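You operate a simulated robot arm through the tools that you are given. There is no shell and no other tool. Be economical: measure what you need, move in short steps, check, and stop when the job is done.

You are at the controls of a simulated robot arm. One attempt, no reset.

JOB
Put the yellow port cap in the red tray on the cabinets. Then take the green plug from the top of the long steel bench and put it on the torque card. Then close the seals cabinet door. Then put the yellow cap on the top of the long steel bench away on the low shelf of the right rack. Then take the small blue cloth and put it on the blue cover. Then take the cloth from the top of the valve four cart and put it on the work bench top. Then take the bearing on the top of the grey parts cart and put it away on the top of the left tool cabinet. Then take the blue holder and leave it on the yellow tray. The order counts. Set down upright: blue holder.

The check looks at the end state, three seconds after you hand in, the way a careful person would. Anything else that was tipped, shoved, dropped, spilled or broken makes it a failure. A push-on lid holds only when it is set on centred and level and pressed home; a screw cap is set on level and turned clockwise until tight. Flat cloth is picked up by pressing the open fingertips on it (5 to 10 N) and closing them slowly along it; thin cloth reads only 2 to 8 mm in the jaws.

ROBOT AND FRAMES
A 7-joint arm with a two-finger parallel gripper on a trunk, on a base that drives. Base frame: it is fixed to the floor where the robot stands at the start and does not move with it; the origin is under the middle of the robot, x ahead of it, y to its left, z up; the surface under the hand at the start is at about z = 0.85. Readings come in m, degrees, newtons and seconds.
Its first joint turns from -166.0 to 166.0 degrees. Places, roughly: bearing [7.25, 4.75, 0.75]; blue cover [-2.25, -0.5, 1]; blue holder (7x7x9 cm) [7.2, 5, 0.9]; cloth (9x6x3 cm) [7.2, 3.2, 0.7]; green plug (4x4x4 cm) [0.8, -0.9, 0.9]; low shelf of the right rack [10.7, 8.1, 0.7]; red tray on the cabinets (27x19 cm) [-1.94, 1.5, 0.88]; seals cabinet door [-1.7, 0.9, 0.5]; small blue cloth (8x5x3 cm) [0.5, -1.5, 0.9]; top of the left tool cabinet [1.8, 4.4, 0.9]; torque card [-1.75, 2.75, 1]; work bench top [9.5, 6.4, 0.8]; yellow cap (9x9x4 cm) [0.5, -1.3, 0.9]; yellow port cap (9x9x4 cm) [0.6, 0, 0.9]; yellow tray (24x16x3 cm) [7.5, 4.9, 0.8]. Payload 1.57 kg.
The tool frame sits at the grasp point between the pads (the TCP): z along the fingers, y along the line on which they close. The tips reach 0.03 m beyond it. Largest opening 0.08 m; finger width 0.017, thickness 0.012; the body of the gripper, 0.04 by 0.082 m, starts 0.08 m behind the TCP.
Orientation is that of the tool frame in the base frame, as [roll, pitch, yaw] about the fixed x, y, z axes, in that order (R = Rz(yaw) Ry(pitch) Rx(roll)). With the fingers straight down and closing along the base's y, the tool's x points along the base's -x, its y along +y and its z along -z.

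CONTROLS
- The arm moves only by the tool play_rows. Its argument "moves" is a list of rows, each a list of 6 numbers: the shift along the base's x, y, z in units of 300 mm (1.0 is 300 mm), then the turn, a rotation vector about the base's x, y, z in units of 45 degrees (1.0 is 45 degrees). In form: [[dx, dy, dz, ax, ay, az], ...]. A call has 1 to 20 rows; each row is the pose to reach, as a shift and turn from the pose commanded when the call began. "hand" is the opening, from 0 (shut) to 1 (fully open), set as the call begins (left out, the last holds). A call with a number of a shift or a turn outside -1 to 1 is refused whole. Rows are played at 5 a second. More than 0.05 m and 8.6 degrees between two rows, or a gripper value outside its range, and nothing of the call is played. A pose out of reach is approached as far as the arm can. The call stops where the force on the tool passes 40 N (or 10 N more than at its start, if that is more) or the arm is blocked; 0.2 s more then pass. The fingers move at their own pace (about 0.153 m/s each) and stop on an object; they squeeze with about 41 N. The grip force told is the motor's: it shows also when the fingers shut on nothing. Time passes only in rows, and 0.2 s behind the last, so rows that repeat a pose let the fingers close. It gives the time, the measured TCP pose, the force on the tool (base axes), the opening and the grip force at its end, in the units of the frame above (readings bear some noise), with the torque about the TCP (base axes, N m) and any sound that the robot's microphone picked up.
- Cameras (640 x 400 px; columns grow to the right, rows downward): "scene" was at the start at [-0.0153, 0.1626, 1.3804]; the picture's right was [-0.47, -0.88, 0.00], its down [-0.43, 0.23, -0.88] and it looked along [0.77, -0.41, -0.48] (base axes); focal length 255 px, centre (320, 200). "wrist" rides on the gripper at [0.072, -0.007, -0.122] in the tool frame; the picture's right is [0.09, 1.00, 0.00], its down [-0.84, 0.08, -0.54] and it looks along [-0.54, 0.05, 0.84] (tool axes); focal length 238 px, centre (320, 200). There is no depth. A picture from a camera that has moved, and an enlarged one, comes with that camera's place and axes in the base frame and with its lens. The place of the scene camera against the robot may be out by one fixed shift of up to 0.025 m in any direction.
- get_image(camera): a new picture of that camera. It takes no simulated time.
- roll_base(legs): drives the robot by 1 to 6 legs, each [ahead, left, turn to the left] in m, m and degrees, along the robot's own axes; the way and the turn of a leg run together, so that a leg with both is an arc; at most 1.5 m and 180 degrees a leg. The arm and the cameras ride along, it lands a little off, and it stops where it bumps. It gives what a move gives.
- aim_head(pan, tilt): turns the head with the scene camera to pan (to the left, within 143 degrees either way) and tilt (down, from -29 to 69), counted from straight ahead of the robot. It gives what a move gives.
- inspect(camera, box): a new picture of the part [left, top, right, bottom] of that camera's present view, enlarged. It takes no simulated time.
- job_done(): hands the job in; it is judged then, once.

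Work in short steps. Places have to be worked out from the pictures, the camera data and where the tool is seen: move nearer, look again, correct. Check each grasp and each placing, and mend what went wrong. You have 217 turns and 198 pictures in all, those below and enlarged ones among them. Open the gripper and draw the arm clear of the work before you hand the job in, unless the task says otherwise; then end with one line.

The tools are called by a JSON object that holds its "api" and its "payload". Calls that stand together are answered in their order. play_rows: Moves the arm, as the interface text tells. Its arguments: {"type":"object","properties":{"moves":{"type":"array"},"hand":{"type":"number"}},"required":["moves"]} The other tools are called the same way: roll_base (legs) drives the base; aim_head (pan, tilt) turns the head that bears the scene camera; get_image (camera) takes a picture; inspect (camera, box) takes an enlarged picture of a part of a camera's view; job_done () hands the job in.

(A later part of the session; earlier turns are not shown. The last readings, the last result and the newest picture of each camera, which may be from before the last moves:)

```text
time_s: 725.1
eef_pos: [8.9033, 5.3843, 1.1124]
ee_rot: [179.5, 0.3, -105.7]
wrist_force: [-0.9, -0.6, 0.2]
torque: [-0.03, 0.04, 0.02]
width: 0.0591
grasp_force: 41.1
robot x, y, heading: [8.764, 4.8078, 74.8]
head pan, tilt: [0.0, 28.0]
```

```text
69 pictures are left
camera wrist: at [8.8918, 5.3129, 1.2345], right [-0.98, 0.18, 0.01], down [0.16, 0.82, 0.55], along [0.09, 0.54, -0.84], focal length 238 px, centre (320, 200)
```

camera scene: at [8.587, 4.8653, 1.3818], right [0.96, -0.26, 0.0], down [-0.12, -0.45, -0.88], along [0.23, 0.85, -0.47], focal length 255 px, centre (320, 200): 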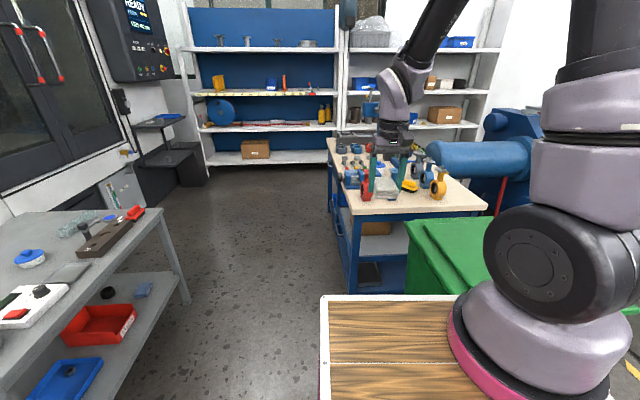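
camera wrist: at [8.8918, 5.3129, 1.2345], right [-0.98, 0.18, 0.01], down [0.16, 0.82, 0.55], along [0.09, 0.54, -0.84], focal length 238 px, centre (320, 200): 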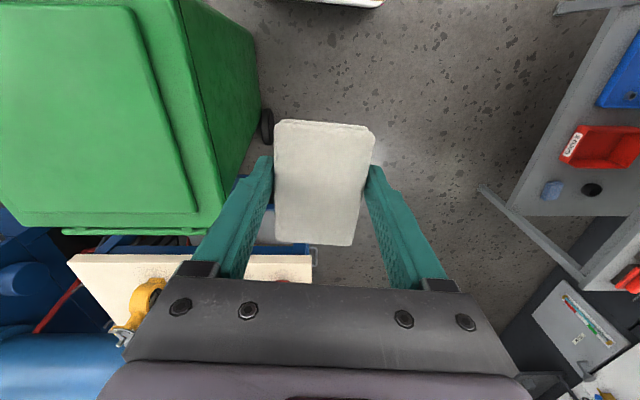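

Wood bench front-left corner ≈(8.97, 5.77), bin edge x≈9.05. I'll shift left, square up to heading ~88° and edge forward so I can reach the bench's front strip.

{"api": "roll_base", "payload": {"legs": [[0, 0.2, 13], [0.26, -0.05, 0]]}}

{"api": "play_rows", "payload": {"moves": [[0.14, 0, 0, 0, 0, 0], [0.28, 0, 0, 0, 0, 0], [0.42, 0, 0, 0, 0, 0], [0.56, 0, 0, 0, 0, 0], [0.7, 0.02, 0, 0, 0, 0], [0.84, 0.04, 0, 0, 0, 0], [0.98, 0.06, 0, 0, 0, 0]]}}

{"api": "get_image", "payload": {"camera": "wrist"}}

{"api": "get_image", "payload": {"camera": "scene"}}

```text
time_s: 728.2
eef_pos: [8.6376, 5.6938, 1.113]
ee_rot: [179.5, 0.4, -92.9]
wrist_force: [0.0, 0.2, 0.0]
torque: [-0.01, 0.02, -0.03]
width: 0.0588
grasp_force: 41.2
robot x, y, heading: [8.6333, 5.1036, 87.4]
head pan, tilt: [0.0, 28.0]
```

```text
time_s: 729.8
eef_pos: [8.933, 5.7109, 1.115]
ee_rot: [179.4, 0.4, -93.0]
wrist_force: [-1.0, 0.4, -0.4]
torque: [0.01, -0.04, 0.02]
width: 0.0586
grasp_force: 41.1
robot x, y, heading: [8.6362, 5.1045, 87.8]
head pan, tilt: [0.0, 28.0]
```

```text
68 pictures are left
camera wrist: at [8.9378, 5.6398, 1.2364], right [-1.0, -0.04, 0.01], down [-0.03, 0.84, 0.55], along [-0.03, 0.55, -0.84], focal length 238 px, centre (320, 200)
```

wrist: 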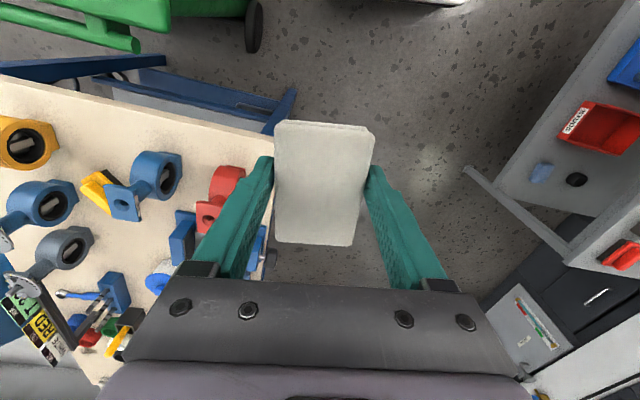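

```text
67 pictures are left
camera scene: at [8.4476, 5.1165, 1.3817], right [1.0, -0.04, 0.0], down [-0.02, -0.47, -0.88], along [0.04, 0.88, -0.47], focal length 255 px, centre (320, 200)
```

scene: 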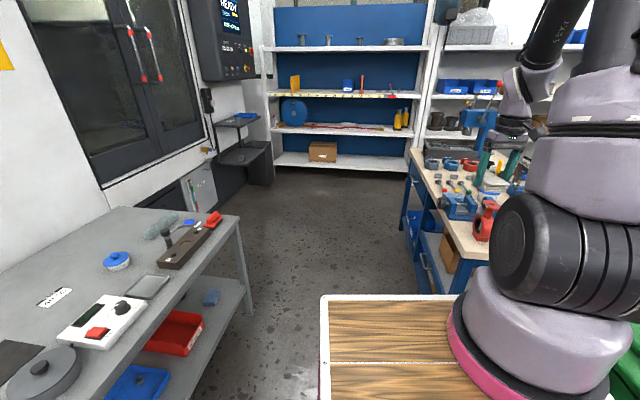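

Front strip of the bench looks mostly free between the edge and a row of small valves. Zooming to find a good spot.

{"api": "inspect", "payload": {"camera": "wrist", "box": [0, 60, 300, 320]}}

{"api": "inspect", "payload": {"camera": "scene", "box": [400, 120, 560, 280]}}

```text
1.54 times, centred on (150, 190) of wrist
camera zoom: at [8.9378, 5.6398, 1.2364], right [-1.0, -0.04, 0.01], down [-0.03, 0.84, 0.55], along [-0.03, 0.55, -0.84], focal length 367 px, centre (582, 215)
```

zoom: 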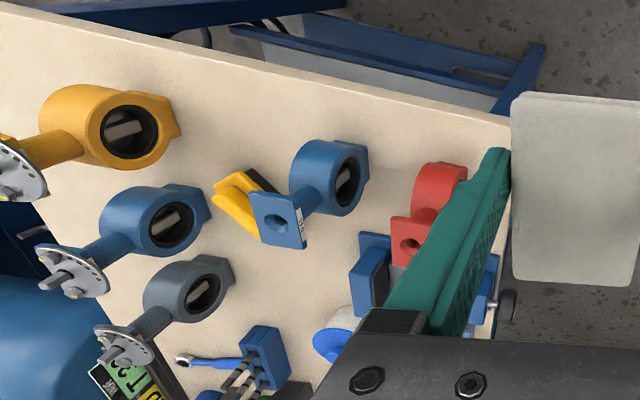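

```text
2.50 times, centred on (480, 200) of scene
camera zoom: at [8.4476, 5.1165, 1.3817], right [1.0, -0.04, 0.0], down [-0.02, -0.47, -0.88], along [0.04, 0.88, -0.47], focal length 637 px, centre (-80, 200)
```

zoom: 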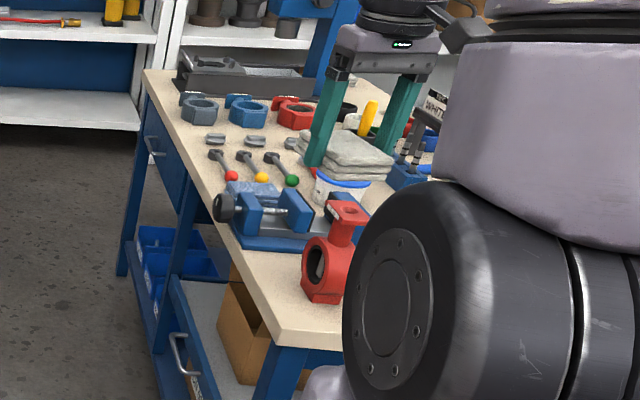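

There's a free patch ~13×14 cm between the yellow and blue valves, around (9.34, 5.79). I'll edge the base 10 cm forward and 5 cm right, then extend.

{"api": "roll_base", "payload": {"legs": [[0.1, -0.05, 0]]}}

{"api": "play_rows", "payload": {"moves": [[0.14, -0.01, 0, 0, 0, 0], [0.28, -0.02, 0, 0, 0, 0], [0.42, -0.03, 0, 0, 0, 0], [0.56, -0.04, 0, 0, 0, 0], [0.7, -0.05, 0, 0, 0, 0], [0.84, -0.06, 0, 0, 0, 0], [0.98, -0.06, 0, 0, 0, 0], [0.98, -0.06, -0.1, 0, 0, 0], [0.98, -0.06, -0.2, 0, 0, 0], [0.98, -0.06, -0.2, 0, 0, 0]]}}

{"api": "get_image", "payload": {"camera": "wrist"}}

```text
time_s: 731.0
eef_pos: [8.9873, 5.8121, 1.1153]
ee_rot: [179.4, 0.4, -92.9]
wrist_force: [-0.2, 0.1, -1.3]
torque: [0.03, -0.02, 0.02]
width: 0.0589
grasp_force: 41.0
robot x, y, heading: [8.6887, 5.1996, 87.7]
head pan, tilt: [0.0, 28.0]
```

```text
time_s: 733.2
eef_pos: [9.2815, 5.7949, 1.0554]
ee_rot: [179.5, 0.4, -92.9]
wrist_force: [0.2, -0.6, -0.3]
torque: [-0.01, 0.0, -0.04]
width: 0.0587
grasp_force: 41.1
robot x, y, heading: [8.6912, 5.2033, 87.6]
head pan, tilt: [0.0, 28.0]
```

```text
64 pictures are left
camera wrist: at [9.2867, 5.7216, 1.1763], right [-1.0, -0.04, 0.01], down [-0.03, 0.84, 0.55], along [-0.03, 0.55, -0.84], focal length 238 px, centre (320, 200)
```

wrist: 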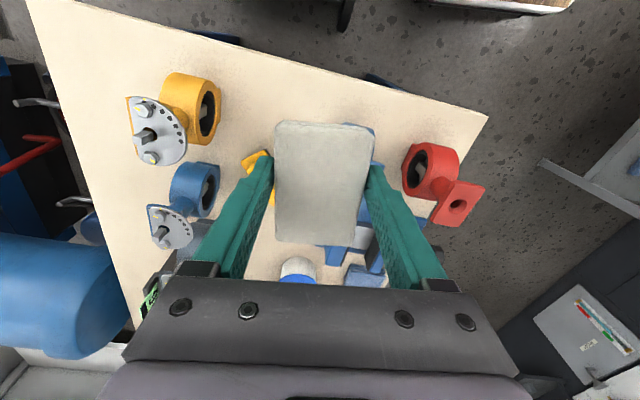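

Free spot centre is (9.343, 5.80). Shifting over and descending to 0.90 for a check.

{"api": "play_rows", "payload": {"moves": [[0.1, 0.01, 0, 0, 0, 0], [0.205, 0.017, 0, 0, 0, 0], [0.205, 0.017, -0.14, 0, 0, 0], [0.205, 0.017, -0.28, 0, 0, 0], [0.205, 0.017, -0.42, 0, 0, 0], [0.205, 0.017, -0.52, 0, 0, 0], [0.205, 0.017, -0.52, 0, 0, 0]]}}

{"api": "get_image", "payload": {"camera": "wrist"}}

{"api": "get_image", "payload": {"camera": "scene"}}

```text
time_s: 734.8
eef_pos: [9.3416, 5.798, 0.8996]
ee_rot: [179.4, 0.4, -92.9]
wrist_force: [-0.1, 0.0, -0.2]
torque: [-0.01, 0.02, 0.02]
width: 0.0588
grasp_force: 41.3
robot x, y, heading: [8.692, 5.2003, 87.6]
head pan, tilt: [0.0, 28.0]
```

```text
63 pictures are left
camera wrist: at [9.3467, 5.7261, 1.0207], right [-1.0, -0.04, 0.01], down [-0.03, 0.84, 0.55], along [-0.03, 0.55, -0.84], focal length 238 px, centre (320, 200)
```

wrist: 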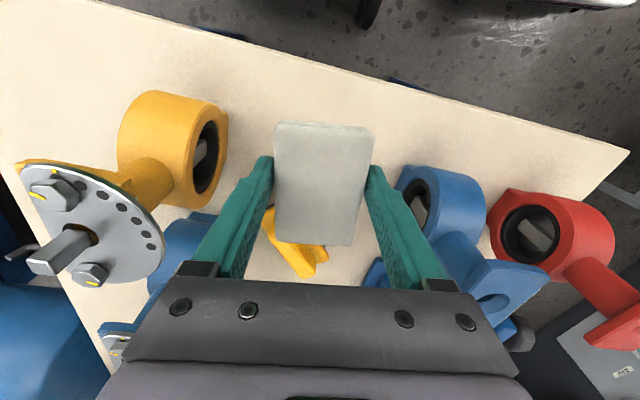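

```text
62 pictures are left
camera scene: at [8.5025, 5.2155, 1.3818], right [1.0, -0.04, 0.0], down [-0.02, -0.47, -0.88], along [0.04, 0.88, -0.47], focal length 255 px, centre (320, 200)
```

scene: 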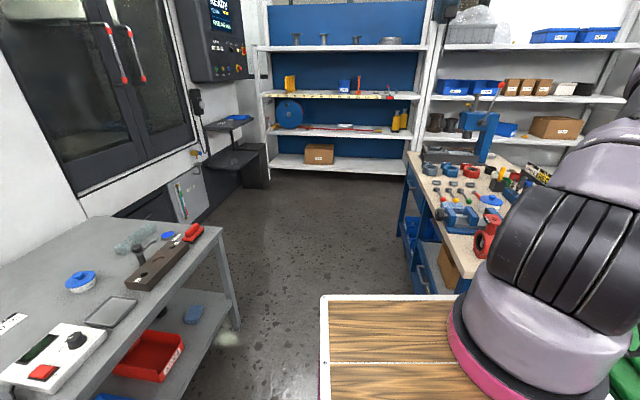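

Clear all round; shift 1.2 cm away from the blue valve and lower to contact.

{"api": "play_rows", "payload": {"moves": [[0.04, 0.007, -0.05, 0, 0, 0], [0.04, 0.007, -0.12, 0, 0, 0], [0.04, 0.007, -0.17, 0, 0, 0], [0.04, 0.007, -0.2, 0, 0, 0], [0.04, 0.007, -0.215, 0, 0, 0]]}}

{"api": "get_image", "payload": {"camera": "wrist"}}

```text
time_s: 736.0
eef_pos: [9.3563, 5.8, 0.8336]
ee_rot: [179.6, 0.4, -92.9]
wrist_force: [-0.1, -0.4, -0.4]
torque: [0.02, -0.02, -0.01]
width: 0.0588
grasp_force: 40.9
robot x, y, heading: [8.6898, 5.198, 87.7]
head pan, tilt: [0.0, 28.0]
```

```text
61 pictures are left
camera wrist: at [9.3598, 5.7278, 0.9549], right [-1.0, -0.04, 0.01], down [-0.03, 0.84, 0.55], along [-0.03, 0.55, -0.84], focal length 238 px, centre (320, 200)
```

wrist: 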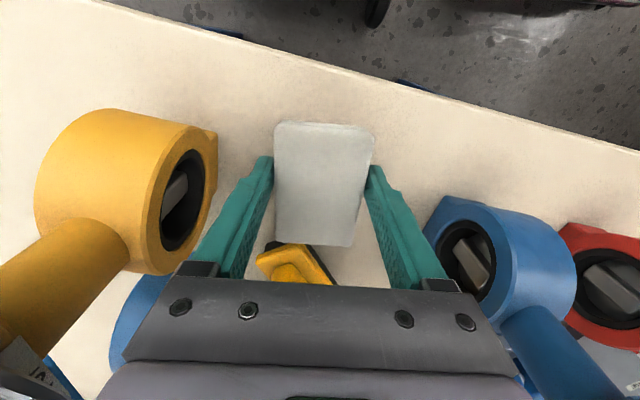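

Not in contact yet, plenty of clearance. Continuing down in small steps.

{"api": "play_rows", "payload": {"moves": [[0, 0, -0.02, 0, 0, 0], [0, 0, -0.04, 0, 0, 0], [0, 0, -0.06, 0, 0, 0], [0, 0, -0.075, 0, 0, 0], [0, 0, -0.09, 0, 0, 0]]}}

{"api": "get_image", "payload": {"camera": "wrist"}}

```text
time_s: 737.2
eef_pos: [9.3564, 5.8021, 0.8117]
ee_rot: [179.8, 0.6, -93.0]
wrist_force: [-1.8, -2.1, 13.1]
torque: [-0.27, -0.09, -0.08]
width: 0.0585
grasp_force: 40.7
robot x, y, heading: [8.691, 5.2003, 87.5]
head pan, tilt: [0.0, 28.0]
stopped in row 5: the force on the tool passed its limit at 45 N (the readings are from after the stop); the commanded pose is now the measured one
```

```text
60 pictures are left
camera wrist: at [9.3607, 5.729, 0.9344], right [-1.0, -0.04, 0.0], down [-0.03, 0.83, 0.55], along [-0.03, 0.55, -0.83], focal length 238 px, centre (320, 200)
```

wrist: 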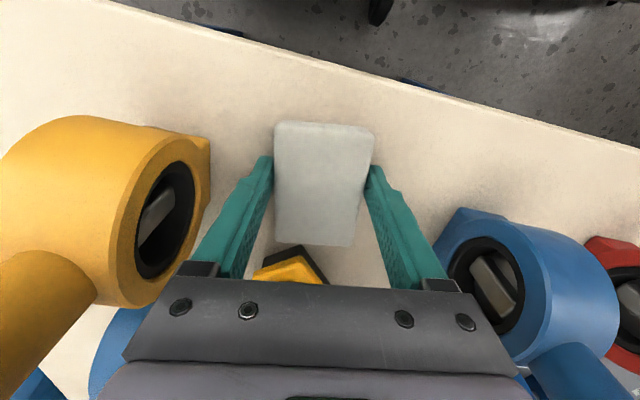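

Cloth is on the wood top. Releasing to a modest opening and rising.

{"api": "play_rows", "payload": {"moves": [[0, 0, 0.005, 0, 0, 0], [0, 0, 0.005, 0, 0, 0], [0, 0, 0.08, 0, 0, 0], [0, 0, 0.2, 0, 0, 0], [0, 0, 0.35, 0, 0, 0], [0, 0, 0.5, 0, 0, 0], [0, 0, 0.65, 0, 0, 0], [0, 0, 0.8, 0, 0, 0], [0, 0, 0.95, 0, 0, 0]], "hand": 0.88}}

{"api": "get_image", "payload": {"camera": "wrist"}}

```text
time_s: 739.2
eef_pos: [9.3561, 5.8005, 1.0948]
ee_rot: [179.5, 0.5, -92.9]
wrist_force: [-0.8, 0.4, -0.1]
torque: [-0.03, 0.03, 0.03]
width: 0.0702
grasp_force: 0.0
robot x, y, heading: [8.6874, 5.2022, 87.6]
head pan, tilt: [0.0, 28.0]
```

```text
59 pictures are left
camera wrist: at [9.3608, 5.7283, 1.216], right [-1.0, -0.04, 0.01], down [-0.03, 0.83, 0.55], along [-0.03, 0.55, -0.84], focal length 238 px, centre (320, 200)
```

wrist: 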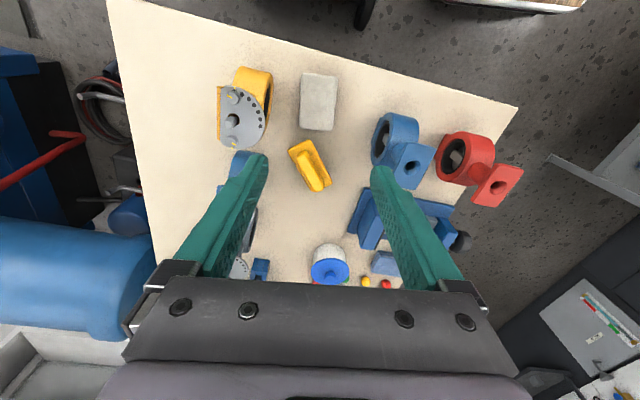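

Cloth rests flat on the work bench. Retracting the arm, backing out and turning to the grey parts cart.

{"api": "play_rows", "payload": {"moves": [[-0.15, 0, 0.05, 0, 0, 0], [-0.3, 0, 0.05, 0, 0, 0], [-0.45, 0, 0.05, 0, 0, 0], [-0.6, -0.02, 0.05, 0, 0, 0], [-0.75, -0.04, 0.05, 0, 0, 0], [-0.9, -0.05, 0.05, 0, 0, 0], [-1.0, -0.06, 0.05, 0, 0, 0]], "hand": 1}}

{"api": "play_rows", "payload": {"moves": [[-0.15, 0, 0, 0, 0, 0], [-0.3, 0, 0, 0, 0, 0], [-0.45, 0, 0, 0, 0, 0], [-0.6, 0, 0, 0, 0, 0], [-0.75, 0, 0, 0, 0, 0], [-0.9, 0, 0, 0, 0, 0], [-1.0, 0, 0, 0, 0, 0]]}}

{"api": "roll_base", "payload": {"legs": [[-0.6, 0, 0], [0, 0, 92]]}}

{"api": "aim_head", "payload": {"pan": 0, "tilt": 28}}

{"api": "get_image", "payload": {"camera": "scene"}}

```text
time_s: 740.8
eef_pos: [9.0561, 5.7836, 1.1111]
ee_rot: [179.6, 0.4, -92.9]
wrist_force: [0.2, 0.8, -0.7]
torque: [0.0, 0.05, -0.04]
width: 0.0802
grasp_force: 0.0
robot x, y, heading: [8.6868, 5.2006, 87.5]
head pan, tilt: [0.0, 28.0]
```

```text
time_s: 742.4
eef_pos: [8.7566, 5.7831, 1.1121]
ee_rot: [179.5, 0.5, -92.9]
wrist_force: [0.3, 0.5, 0.1]
torque: [-0.01, -0.04, -0.01]
width: 0.0801
grasp_force: 0.1
robot x, y, heading: [8.6878, 5.2025, 87.6]
head pan, tilt: [0.0, 28.0]
```

```text
time_s: 749.8
eef_pos: [8.0761, 4.631, 1.1121]
ee_rot: [179.6, 0.5, 0.5]
wrist_force: [0.1, 0.4, 0.6]
torque: [-0.02, 0.01, 0.04]
width: 0.0801
grasp_force: 0.1
robot x, y, heading: [8.6607, 4.5968, -179.4]
head pan, tilt: [0.0, 28.0]
```

```text
time_s: 750.4
eef_pos: [8.0762, 4.6304, 1.1101]
ee_rot: [179.6, 0.6, 0.4]
wrist_force: [0.5, -0.2, 1.0]
torque: [0.03, 0.0, 0.03]
width: 0.0802
grasp_force: 0.0
robot x, y, heading: [8.6625, 4.598, -179.1]
head pan, tilt: [0.0, 28.0]
```

```text
58 pictures are left
camera scene: at [8.6769, 4.4221, 1.3818], right [-0.01, 1.0, 0.0], down [0.47, 0.01, -0.88], along [-0.88, -0.01, -0.47], focal length 255 px, centre (320, 200)
```

scene: 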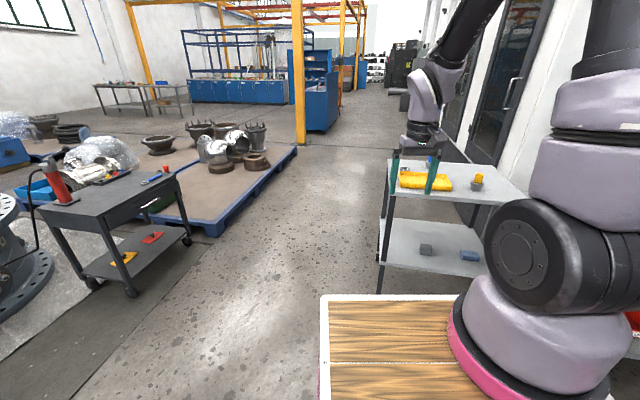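

Zooming on the cart top to identify bearing, holder and tray.

{"api": "inspect", "payload": {"camera": "scene", "box": [370, 130, 530, 230]}}

{"api": "roll_base", "payload": {"legs": [[0.5, -0.22, -0.7]]}}

{"api": "get_image", "payload": {"camera": "wrist"}}

{"api": "get_image", "payload": {"camera": "scene"}}

```text
4.00 times, centred on (450, 180) of scene
camera zoom: at [8.6769, 4.4221, 1.3818], right [-0.01, 1.0, 0.0], down [0.47, 0.01, -0.88], along [-0.88, -0.01, -0.47], focal length 1019 px, centre (-200, 280)
```

zoom: 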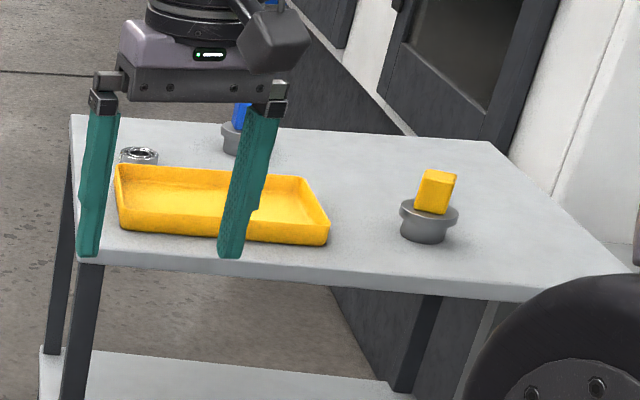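

```text
time_s: 753.5
eef_pos: [7.5764, 4.8556, 1.1125]
ee_rot: [179.6, 0.5, -0.4]
wrist_force: [0.7, 0.1, -0.6]
torque: [-0.01, -0.03, 0.0]
width: 0.0799
grasp_force: 0.0
robot x, y, heading: [8.1561, 4.8131, -179.8]
head pan, tilt: [0.0, 28.0]
```

```text
56 pictures are left
camera wrist: at [7.6499, 4.8619, 1.2327], right [0.09, -1.0, 0.01], down [-0.83, -0.07, 0.55], along [-0.55, -0.05, -0.83], focal length 238 px, centre (320, 200)
```

wrist: 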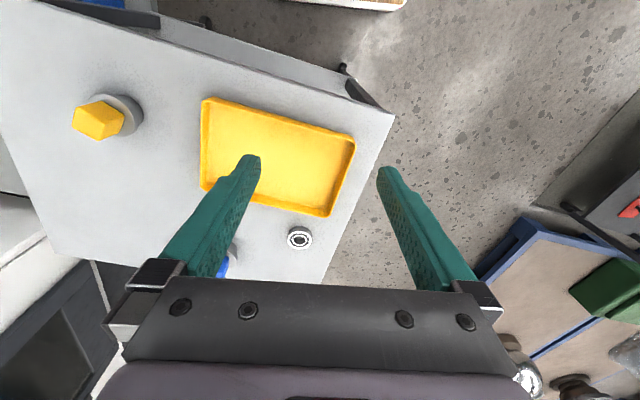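

```text
55 pictures are left
camera scene: at [8.1741, 4.6376, 1.3818], right [0.0, 1.0, 0.0], down [0.47, 0.0, -0.88], along [-0.88, 0.0, -0.47], focal length 255 px, centre (320, 200)
```

scene: 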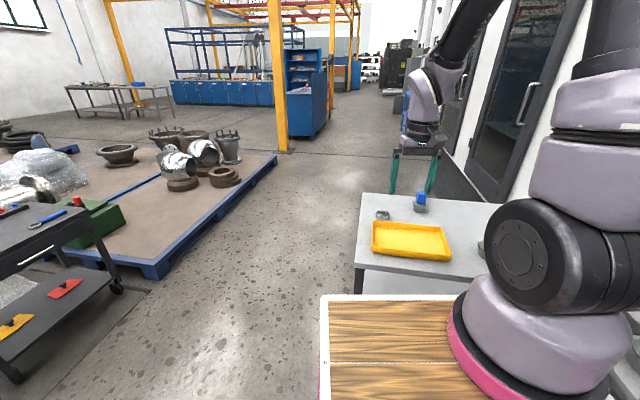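

Bearing ring is beside the tray; rough triangulation gives (7.29, 4.88) with cart top ≈0.83. Moving the hand above and lower for a second view.

{"api": "play_rows", "payload": {"moves": [[-0.15, 0.01, -0.02, 0, 0, 0], [-0.3, 0.02, -0.05, 0, 0, 0], [-0.45, 0.04, -0.08, 0, 0, 0], [-0.6, 0.05, -0.1, 0, 0, 0], [-0.75, 0.06, -0.12, 0, 0, 0], [-0.85, 0.06, -0.2, 0, 0, 0], [-0.85, 0.06, -0.2, 0, 0, 0]]}}

{"api": "get_image", "payload": {"camera": "wrist"}}

```text
time_s: 755.1
eef_pos: [7.3243, 4.8728, 1.0502]
ee_rot: [179.6, 0.5, -0.4]
wrist_force: [0.5, 0.6, -0.1]
torque: [-0.01, 0.03, 0.01]
width: 0.0799
grasp_force: 0.1
robot x, y, heading: [8.165, 4.8084, -179.9]
head pan, tilt: [0.0, 28.0]
```

```text
54 pictures are left
camera wrist: at [7.3964, 4.8793, 1.1729], right [0.09, -1.0, 0.01], down [-0.83, -0.07, 0.55], along [-0.55, -0.05, -0.83], focal length 238 px, centre (320, 200)
```

wrist: 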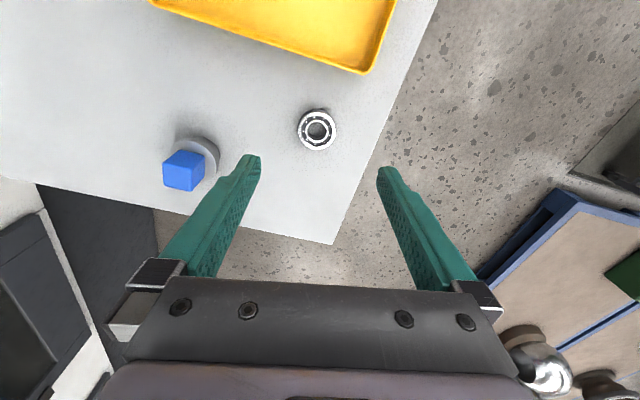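

Two wrist views agree: bearing at (7.297, 4.875), top z≈0.85, about 5 cm across. Centring and descending partway.

{"api": "play_rows", "payload": {"moves": [[-0.09, 0.007, -0.1, 0, 0, 0], [-0.09, 0.007, -0.25, 0, 0, 0], [-0.09, 0.007, -0.4, 0, 0, 0], [-0.09, 0.007, -0.52, 0, 0, 0], [-0.09, 0.007, -0.52, 0, 0, 0]]}}

{"api": "get_image", "payload": {"camera": "wrist"}}

{"api": "inspect", "payload": {"camera": "scene", "box": [340, 160, 470, 270]}}

```text
time_s: 756.3
eef_pos: [7.2938, 4.8742, 0.8933]
ee_rot: [179.7, 0.5, -0.3]
wrist_force: [-0.6, 0.3, -0.1]
torque: [0.0, -0.06, 0.0]
width: 0.08
grasp_force: 0.1
robot x, y, heading: [8.1599, 4.8125, -180.0]
head pan, tilt: [0.0, 28.0]
```

```text
53 pictures are left
camera wrist: at [7.3681, 4.8819, 1.0156], right [0.09, -1.0, 0.01], down [-0.83, -0.07, 0.55], along [-0.55, -0.05, -0.83], focal length 238 px, centre (320, 200)
```

wrist: 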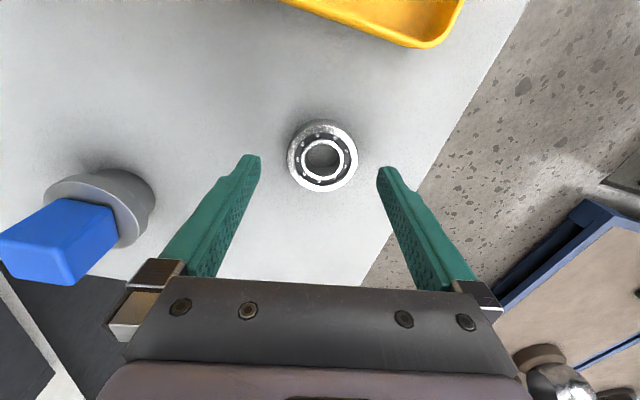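

```text
3.64 times, centred on (405, 215) of scene
camera zoom: at [8.1742, 4.6376, 1.3817], right [0.0, 1.0, 0.0], down [0.47, 0.0, -0.88], along [-0.88, 0.0, -0.47], focal length 927 px, centre (11, 146)
```

zoom: 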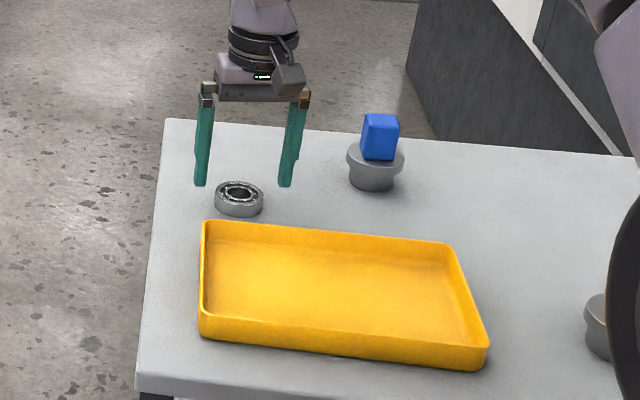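

Confirmed (7.298, 4.874), top 0.854. Lowering to TCP 0.870 and closing.

{"api": "play_rows", "payload": {"moves": [[0.012, 0, -0.03, 0, 0, 0], [0.012, 0, -0.06, 0, 0, 0], [0.012, 0, -0.077, 0, 0, 0], [0.012, 0, -0.077, 0, 0, 0]]}}

{"api": "play_rows", "payload": {"moves": [[0, 0, 0, 0, 0, 0], [0, 0, 0, 0, 0, 0], [0, 0, 0, 0, 0, 0], [0, 0, 0, 0, 0, 0]], "hand": 0}}

{"api": "get_image", "payload": {"camera": "wrist"}}

```text
time_s: 757.3
eef_pos: [7.2973, 4.8737, 0.8729]
ee_rot: [179.7, 0.4, -0.5]
wrist_force: [-0.1, -1.1, 0.1]
torque: [0.02, 0.0, -0.02]
width: 0.0797
grasp_force: 0.0
robot x, y, heading: [8.1591, 4.8141, -180.2]
head pan, tilt: [0.0, 28.0]
```

```text
time_s: 758.3
eef_pos: [7.2975, 4.8747, 0.8725]
ee_rot: [179.5, 0.5, -0.4]
wrist_force: [0.4, -0.7, 0.5]
torque: [0.03, -0.01, 0.0]
width: 0.0508
grasp_force: 41.0
robot x, y, heading: [8.1631, 4.8109, -180.1]
head pan, tilt: [0.0, 28.0]
```

```text
51 pictures are left
camera wrist: at [7.3713, 4.8817, 0.9934], right [0.09, -1.0, 0.01], down [-0.83, -0.07, 0.55], along [-0.55, -0.05, -0.84], focal length 238 px, centre (320, 200)
```

wrist: 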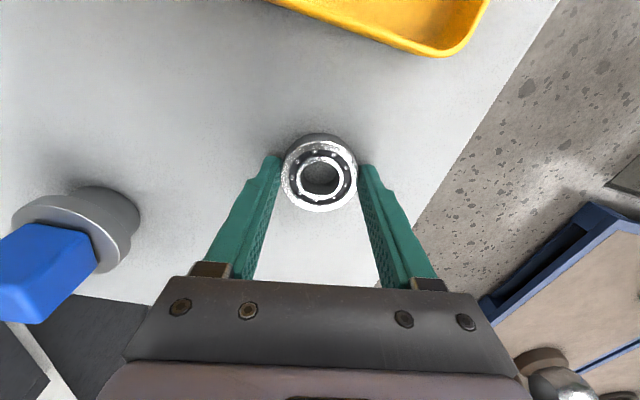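

Bearing gripped (51 mm). Lifting, tucking, and driving back out along the lane toward the ring gap.

{"api": "play_rows", "payload": {"moves": [[0, 0, 0.1, 0, 0, 0], [0, 0, 0.25, 0, 0, 0], [0, 0, 0.4, 0, 0, 0], [0, 0, 0.55, 0, 0, 0], [0.1, 0, 0.67, 0, 0, 0], [0.22, -0.02, 0.77, 0, 0, 0], [0.35, -0.04, 0.83, 0, 0, 0], [0.5, -0.06, 0.85, 0, 0, 0], [0.65, -0.08, 0.85, 0, 0, 0], [0.8, -0.1, 0.85, 0, 0, 0], [0.95, -0.12, 0.85, 0, 0, 0]]}}

{"api": "roll_base", "payload": {"legs": [[0, 0.8, 0], [-1.5, 0, 0], [-1.5, 0, 0], [-0.25, 0, 0], [0, 0, -100]]}}

{"api": "get_image", "payload": {"camera": "wrist"}}

```text
time_s: 760.7
eef_pos: [7.5844, 4.837, 1.1264]
ee_rot: [179.6, 0.6, -0.3]
wrist_force: [-0.4, -0.5, -1.5]
torque: [0.0, -0.01, -0.01]
width: 0.0508
grasp_force: 41.1
robot x, y, heading: [8.1614, 4.8136, -179.9]
head pan, tilt: [0.0, 28.0]
```

```text
time_s: 784.7
eef_pos: [11.5584, 4.6078, 1.1263]
ee_rot: [179.6, 0.6, -102.0]
wrist_force: [0.1, 0.3, -1.3]
torque: [0.0, -0.05, -0.01]
width: 0.0506
grasp_force: 41.0
robot x, y, heading: [11.4167, 4.0468, 78.4]
head pan, tilt: [0.0, 28.0]
```

```text
50 pictures are left
camera wrist: at [11.5505, 4.5348, 1.2483], right [-0.99, 0.12, 0.01], down [0.1, 0.83, 0.55], along [0.06, 0.55, -0.84], focal length 238 px, centre (320, 200)
```

wrist: 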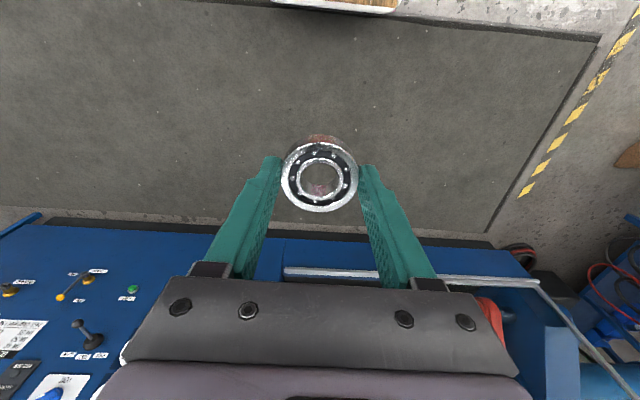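

On the gap line. Backing through, turning west and entering the aisle as before.

{"api": "roll_base", "payload": {"legs": [[-1.3, 0, 1.2], [-1.3, 0, 0], [-1.2, 0, 0], [0, 0, 91.4], [1.2, 0.36, 0]]}}

```text
time_s: 813.0
eef_pos: [9.008, 0.0972, 1.1266]
ee_rot: [179.6, 0.5, -6.4]
wrist_force: [-1.0, -0.2, -1.8]
torque: [-0.01, -0.01, -0.01]
width: 0.0504
grasp_force: 41.3
robot x, y, heading: [9.5799, 0.0133, 173.9]
head pan, tilt: [0.0, 28.0]
```

Slightly low in the aisle; shifting right 10 cm, correcting heading, and driving west.

{"api": "roll_base", "payload": {"legs": [[0, -0.1, -2.8], [1.5, 0, 0], [1.5, 0, 0], [1.5, 0, 0], [1.5, 0, 0], [1.4, 0, 0]]}}

```text
time_s: 849.3
eef_pos: [1.6381, 1.452, 1.1265]
ee_rot: [179.7, 0.5, -11.0]
wrist_force: [-0.2, -0.4, -0.5]
torque: [0.0, -0.03, 0.0]
width: 0.0509
grasp_force: 41.3
robot x, y, heading: [2.2, 1.3192, 169.2]
head pan, tilt: [0.0, 28.0]
```

Turning toward the tool cabinets and approaching.

{"api": "roll_base", "payload": {"legs": [[0, 0, -89.2], [0, 0.72, 0], [1.2, 0, 0]]}}

{"api": "aim_head", "payload": {"pan": 0, "tilt": 20}}

{"api": "get_image", "payload": {"camera": "scene"}}

```text
time_s: 862.7
eef_pos: [1.8608, 3.2007, 1.1272]
ee_rot: [179.6, 0.4, -101.5]
wrist_force: [1.0, 0.7, -2.2]
torque: [-0.04, 0.02, 0.01]
width: 0.0505
grasp_force: 41.6
robot x, y, heading: [1.7229, 2.6425, 78.7]
head pan, tilt: [0.0, 28.0]
```

```text
time_s: 863.4
eef_pos: [1.8614, 3.2015, 1.1267]
ee_rot: [179.6, 0.6, -101.6]
wrist_force: [-0.2, 0.1, -2.5]
torque: [0.04, 0.0, 0.0]
width: 0.0505
grasp_force: 41.6
robot x, y, heading: [1.7245, 2.6386, 78.9]
head pan, tilt: [0.0, 20.0]
```

```text
49 pictures are left
camera scene: at [1.543, 2.6853, 1.3946], right [0.98, -0.19, 0.0], down [-0.07, -0.34, -0.94], along [0.18, 0.92, -0.34], focal length 255 px, centre (320, 200)
```

scene: 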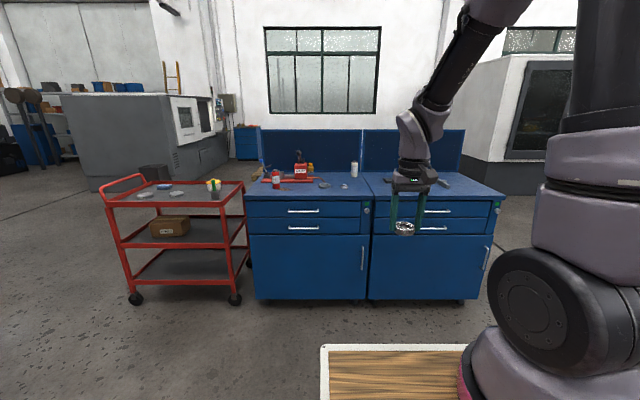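

Left cabinet top is free near its front; front edge y≈4.07. Driving up to it.

{"api": "roll_base", "payload": {"legs": [[0.8, 0.12, 0]]}}

{"api": "play_rows", "payload": {"moves": [[0, 0.1, 0, 0, 0, 0], [0, 0.2, 0, 0, 0, 0], [0, 0.3, 0, 0, 0, 0], [0, 0.4, 0, 0, 0, 0]]}}

{"api": "get_image", "payload": {"camera": "wrist"}}

{"api": "get_image", "payload": {"camera": "scene"}}

```text
time_s: 867.7
eef_pos: [1.8942, 4.0037, 1.1269]
ee_rot: [179.7, 0.5, -101.5]
wrist_force: [-0.5, 0.4, -1.0]
torque: [0.0, 0.02, 0.0]
width: 0.0503
grasp_force: 40.9
robot x, y, heading: [1.7624, 3.4421, 79.0]
head pan, tilt: [0.0, 20.0]
```

```text
time_s: 868.7
eef_pos: [1.8944, 4.1229, 1.1274]
ee_rot: [179.7, 0.5, -101.5]
wrist_force: [0.6, 0.3, -0.5]
torque: [0.0, 0.01, 0.0]
width: 0.0504
grasp_force: 41.1
robot x, y, heading: [1.7583, 3.4431, 78.6]
head pan, tilt: [0.0, 20.0]
```

```text
48 pictures are left
camera wrist: at [1.8887, 4.0513, 1.249], right [-0.99, 0.11, 0.01], down [0.09, 0.83, 0.55], along [0.05, 0.55, -0.83], focal length 238 px, centre (320, 200)
```

wrist: 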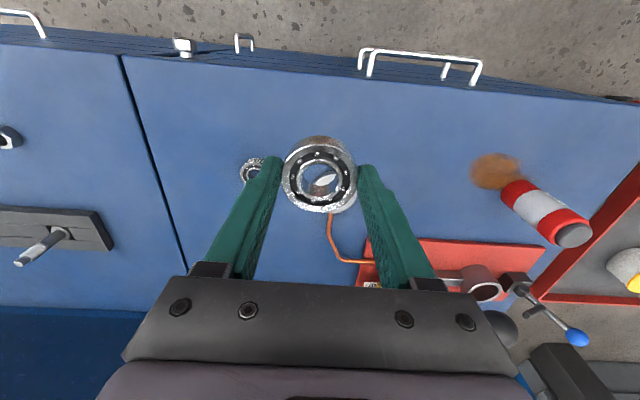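

```text
47 pictures are left
camera scene: at [1.5762, 3.4884, 1.3946], right [0.98, -0.19, 0.0], down [-0.07, -0.34, -0.94], along [0.18, 0.92, -0.34], focal length 255 px, centre (320, 200)
```

scene: 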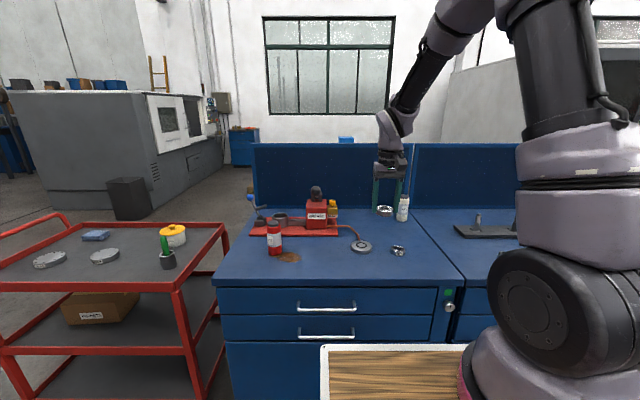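

Free area at the front of the left cabinet; I'll place at about (1.78, 4.17), clear of the grey ring and small bearing. Moving over and lowering.

{"api": "play_rows", "payload": {"moves": [[-0.12, 0.05, 0, 0, 0, 0], [-0.25, 0.1, 0, 0, 0, 0], [-0.383, 0.157, -0.05, 0, 0, 0], [-0.383, 0.157, -0.2, 0, 0, 0], [-0.383, 0.157, -0.35, 0, 0, 0], [-0.383, 0.157, -0.48, 0, 0, 0], [-0.383, 0.157, -0.48, 0, 0, 0]]}}

{"api": "get_image", "payload": {"camera": "wrist"}}

{"api": "inspect", "payload": {"camera": "scene", "box": [230, 180, 440, 310]}}

```text
time_s: 870.3
eef_pos: [1.779, 4.1711, 0.9813]
ee_rot: [179.5, 0.5, -101.4]
wrist_force: [0.8, 0.2, -0.5]
torque: [0.0, 0.01, 0.02]
width: 0.0504
grasp_force: 41.0
robot x, y, heading: [1.7636, 3.4465, 79.1]
head pan, tilt: [0.0, 20.0]
```

```text
46 pictures are left
camera wrist: at [1.773, 4.0984, 1.1028], right [-0.99, 0.11, 0.01], down [0.09, 0.83, 0.55], along [0.05, 0.55, -0.83], focal length 238 px, centre (320, 200)
```

wrist: 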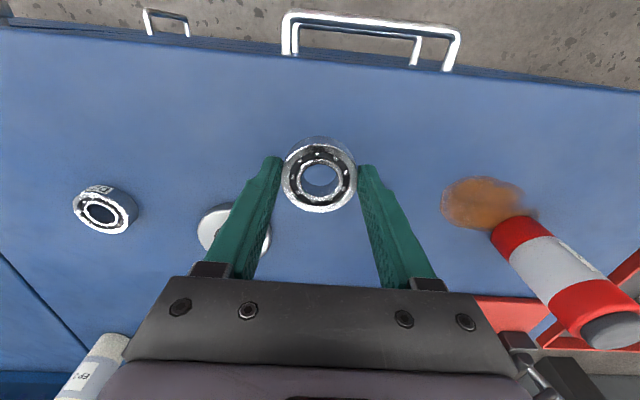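

```text
3.05 times, centred on (335, 245) of scene
camera zoom: at [1.5761, 3.4887, 1.3946], right [0.98, -0.19, 0.0], down [-0.07, -0.34, -0.94], along [0.18, 0.92, -0.34], focal length 777 px, centre (274, 63)
```

zoom: 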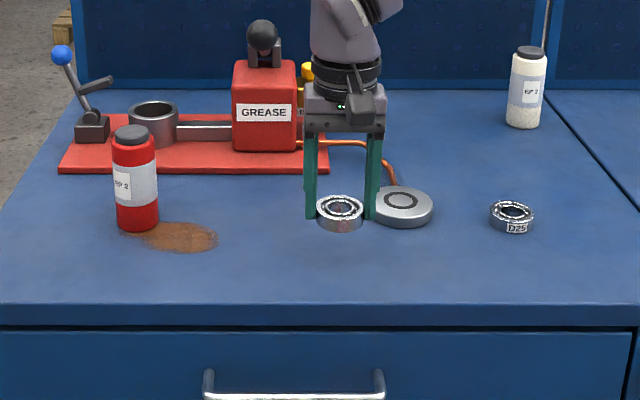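

Clear of the disc. Lowering in steps to contact.

{"api": "play_rows", "payload": {"moves": [[0, -0.04, -0.05, 0, 0, 0], [0, -0.05, -0.1, 0, 0, 0], [0, -0.05, -0.12, 0, 0, 0], [0, -0.05, -0.14, 0, 0, 0], [0, -0.05, -0.155, 0, 0, 0]]}}

{"api": "inspect", "payload": {"camera": "scene", "box": [290, 210, 390, 290]}}

```text
time_s: 871.5
eef_pos: [1.7793, 4.1554, 0.9373]
ee_rot: [179.6, 0.5, -101.5]
wrist_force: [0.5, -0.4, -2.4]
torque: [0.0, 0.01, -0.02]
width: 0.05
grasp_force: 41.0
robot x, y, heading: [1.7554, 3.4387, 79.1]
head pan, tilt: [0.0, 20.0]
```

```text
5.00 times, centred on (340, 250) of scene
camera zoom: at [1.5761, 3.4888, 1.3946], right [0.98, -0.19, 0.0], down [-0.07, -0.34, -0.94], along [0.18, 0.92, -0.34], focal length 1274 px, centre (220, -50)
```

zoom: 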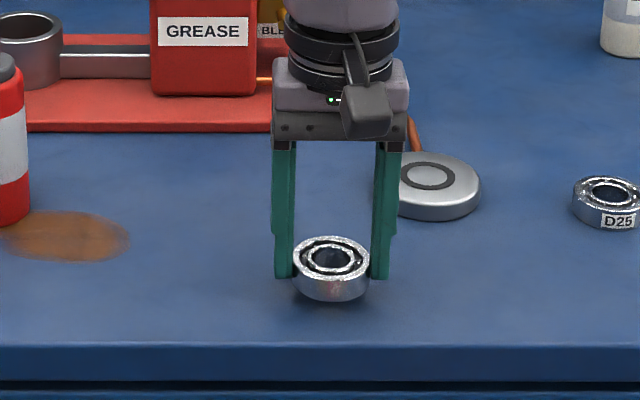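

{"api": "play_rows", "payload": {"moves": [[0, 0, -0.015, 0, 0, 0], [0, 0, -0.03, 0, 0, 0], [0, 0, -0.045, 0, 0, 0], [0, 0, -0.06, 0, 0, 0]]}}

{"api": "play_rows", "payload": {"moves": [[0, 0, -0.012, 0, 0, 0], [0, 0, -0.024, 0, 0, 0], [0, 0, -0.036, 0, 0, 0], [0, 0, -0.048, 0, 0, 0]]}}

```text
time_s: 872.5
eef_pos: [1.7783, 4.1575, 0.9215]
ee_rot: [179.5, 0.7, -101.4]
wrist_force: [2.2, -1.0, 36.0]
torque: [-0.04, -0.32, 0.14]
width: 0.0505
grasp_force: 41.1
robot x, y, heading: [1.7626, 3.4469, 79.1]
head pan, tilt: [0.0, 20.0]
```

```text
time_s: 872.8
eef_pos: [1.7798, 4.1584, 0.9206]
ee_rot: [179.5, 0.8, -101.5]
wrist_force: [0.7, -9.3, 17.2]
torque: [-0.32, -0.46, -0.18]
width: 0.0502
grasp_force: 41.3
robot x, y, heading: [1.7568, 3.4462, 78.9]
head pan, tilt: [0.0, 20.0]
stopped in row 1: the force on the tool passed its limit at 54 N (the readings are from after the stop); the commanded pose is now the measured one
```

Seated on the top. Releasing and rising.

{"api": "play_rows", "payload": {"moves": [[0, 0, 0.003, 0, 0, 0], [0, 0, 0.003, 0, 0, 0], [0, 0, 0.08, 0, 0, 0], [0, 0, 0.2, 0, 0, 0], [0, 0, 0.35, 0, 0, 0], [0, 0, 0.5, 0, 0, 0], [0, 0, 0.65, 0, 0, 0]], "hand": 1}}

{"api": "inspect", "payload": {"camera": "scene", "box": [230, 180, 440, 310]}}

```text
time_s: 874.4
eef_pos: [1.7798, 4.1577, 1.115]
ee_rot: [179.4, 0.7, -101.5]
wrist_force: [-0.1, -0.2, -0.2]
torque: [-0.03, 0.01, -0.03]
width: 0.08
grasp_force: 0.1
robot x, y, heading: [1.7583, 3.4408, 79.0]
head pan, tilt: [0.0, 20.0]
```

```text
3.05 times, centred on (335, 245) of scene
camera zoom: at [1.5761, 3.4892, 1.3946], right [0.98, -0.19, 0.0], down [-0.07, -0.34, -0.94], along [0.18, 0.92, -0.34], focal length 777 px, centre (274, 63)
```

zoom: 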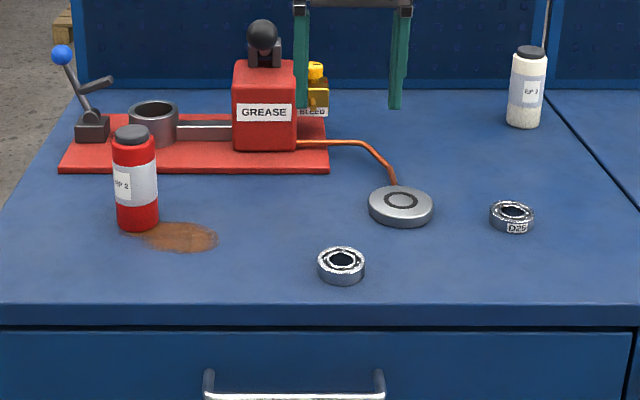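

Bearing placed well. Tucking the arm and starting back to the parts cart by the known route.

{"api": "play_rows", "payload": {"moves": [[0.02, -0.15, 0.03, 0, 0, 0], [0.04, -0.3, 0.05, 0, 0, 0], [0.06, -0.45, 0.05, 0, 0, 0]]}}

{"api": "roll_base", "payload": {"legs": [[-1.3, 0, 0], [0, 0, -88.5], [0, -0.65, 0], [1.5, 0, 0], [1.0, 0, 0]]}}

```text
time_s: 875.2
eef_pos: [1.7981, 4.0219, 1.1282]
ee_rot: [179.4, 0.7, -101.5]
wrist_force: [0.1, 0.6, 0.0]
torque: [-0.06, 0.0, 0.02]
width: 0.0798
grasp_force: 0.1
robot x, y, heading: [1.7605, 3.4479, 78.9]
head pan, tilt: [0.0, 20.0]
```

```text
time_s: 900.6
eef_pos: [4.469, 1.1505, 1.1271]
ee_rot: [179.6, 0.8, 170.9]
wrist_force: [0.7, -0.8, 0.3]
torque: [-0.03, -0.01, 0.01]
width: 0.0801
grasp_force: 0.1
robot x, y, heading: [3.8913, 1.1641, -8.9]
head pan, tilt: [0.0, 20.0]
```

Shifting a touch right while advancing; then on to the ring-gap turning point.

{"api": "roll_base", "payload": {"legs": [[1.48, -0.1, 0], [1.5, 0, 0], [1.5, 0, 0], [0.95, 0, 0]]}}

```text
time_s: 926.4
eef_pos: [9.8027, 0.3349, 1.1269]
ee_rot: [179.4, 0.8, 173.6]
wrist_force: [-0.2, 0.7, 0.7]
torque: [0.01, 0.01, -0.02]
width: 0.08
grasp_force: 0.1
robot x, y, heading: [9.2216, 0.3211, -6.0]
head pan, tilt: [0.0, 20.0]
```

{"api": "roll_base", "payload": {"legs": [[1.0, 0.02, 0], [0.51, 0.02, 0], [0, 0, 86]]}}

```text
time_s: 937.8
eef_pos: [10.7639, 0.7938, 1.1285]
ee_rot: [179.5, 0.8, -100.7]
wrist_force: [-0.3, -0.5, 0.1]
torque: [-0.03, 0.0, -0.01]
width: 0.0801
grasp_force: 0.1
robot x, y, heading: [10.7348, 0.2128, 79.9]
head pan, tilt: [0.0, 20.0]
```

Centred on the gap. Through it, turn west, and along the lane toward the parts cart.

{"api": "roll_base", "payload": {"legs": [[1.5, 0, 0], [1.5, 0, 0], [0.75, 0, 0], [0, 0, 100.1], [1.5, 0, 0], [1.5, 0, 0]]}}

```text
time_s: 974.5
eef_pos: [7.8667, 3.8459, 1.1285]
ee_rot: [179.5, 0.8, -1.2]
wrist_force: [0.3, -0.9, -0.3]
torque: [0.0, 0.0, 0.0]
width: 0.0801
grasp_force: 0.1
robot x, y, heading: [8.446, 3.9101, 179.4]
head pan, tilt: [0.0, 20.0]
```

{"api": "roll_base", "payload": {"legs": [[0, -0.95, 0.6], [0.29, 0, 0]]}}

{"api": "aim_head", "payload": {"pan": 0, "tilt": 28}}

{"api": "get_image", "payload": {"camera": "wrist"}}

{"api": "inspect", "payload": {"camera": "scene", "box": [330, 150, 530, 290]}}

```text
time_s: 981.1
eef_pos: [7.5865, 4.8065, 1.129]
ee_rot: [179.6, 0.8, -0.5]
wrist_force: [-0.1, 0.6, -0.2]
torque: [-0.01, 0.0, 0.0]
width: 0.08
grasp_force: 0.0
robot x, y, heading: [8.1582, 4.8775, 179.6]
head pan, tilt: [0.0, 20.0]
```

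```text
time_s: 981.8
eef_pos: [7.5864, 4.8066, 1.128]
ee_rot: [179.5, 0.9, -0.5]
wrist_force: [0.4, -0.2, -0.4]
torque: [-0.01, 0.02, 0.01]
width: 0.0801
grasp_force: 0.0
robot x, y, heading: [8.1612, 4.8778, 180.1]
head pan, tilt: [0.0, 28.0]
```

```text
42 pictures are left
camera wrist: at [7.6604, 4.8136, 1.2489], right [0.08, -1.0, 0.01], down [-0.83, -0.06, 0.55], along [-0.55, -0.05, -0.83], focal length 238 px, centre (320, 200)
```

wrist: 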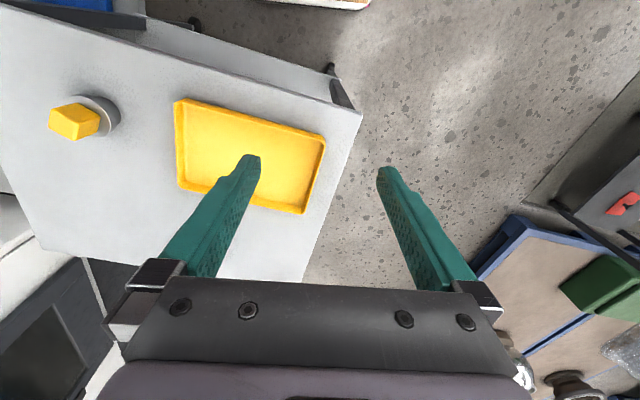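

```text
2.86 times, centred on (430, 220) of scene
camera zoom: at [8.1741, 4.7045, 1.3818], right [0.0, 1.0, 0.0], down [0.47, 0.0, -0.88], along [-0.88, 0.0, -0.47], focal length 728 px, centre (6, 143)
```

zoom: 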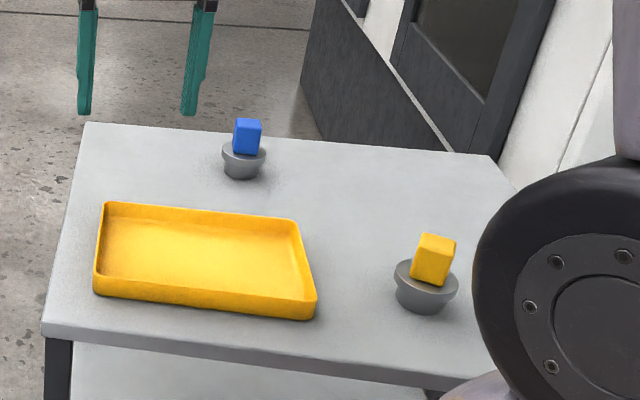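

Blue holder stands at about (7.25, 5.04). Moving the hand over it for a wrist view.

{"api": "play_rows", "payload": {"moves": [[-0.13, 0.1, 0, 0, 0, 0], [-0.26, 0.2, 0, 0, 0, 0], [-0.39, 0.3, 0, 0, 0, 0], [-0.52, 0.4, 0, 0, 0, 0], [-0.65, 0.5, 0, 0, 0, 0], [-0.78, 0.6, 0, 0, 0, 0], [-0.9, 0.7, 0, 0, 0, 0], [-1.0, 0.75, 0, 0, 0, 0], [-1.0, 0.75, 0, 0, 0, 0]]}}

{"api": "get_image", "payload": {"camera": "wrist"}}

```text
time_s: 983.8
eef_pos: [7.2857, 5.0305, 1.1286]
ee_rot: [179.5, 0.8, -0.4]
wrist_force: [0.3, -0.3, 0.4]
torque: [0.03, 0.03, 0.04]
width: 0.08
grasp_force: 0.0
robot x, y, heading: [8.1608, 4.8785, 179.7]
head pan, tilt: [0.0, 28.0]
```

```text
40 pictures are left
camera wrist: at [7.3604, 5.0388, 1.2509], right [0.08, -1.0, 0.01], down [-0.83, -0.06, 0.55], along [-0.55, -0.05, -0.83], focal length 238 px, centre (320, 200)
```

wrist: 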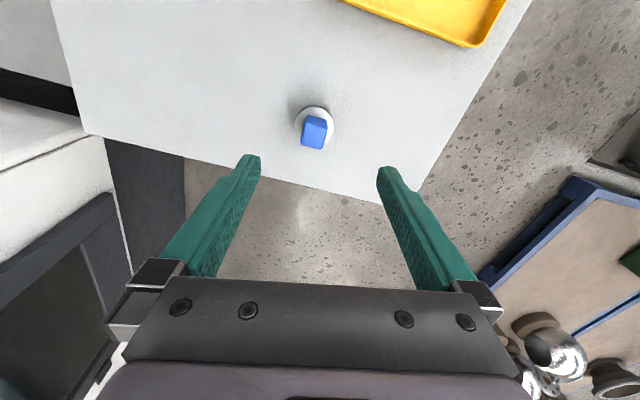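

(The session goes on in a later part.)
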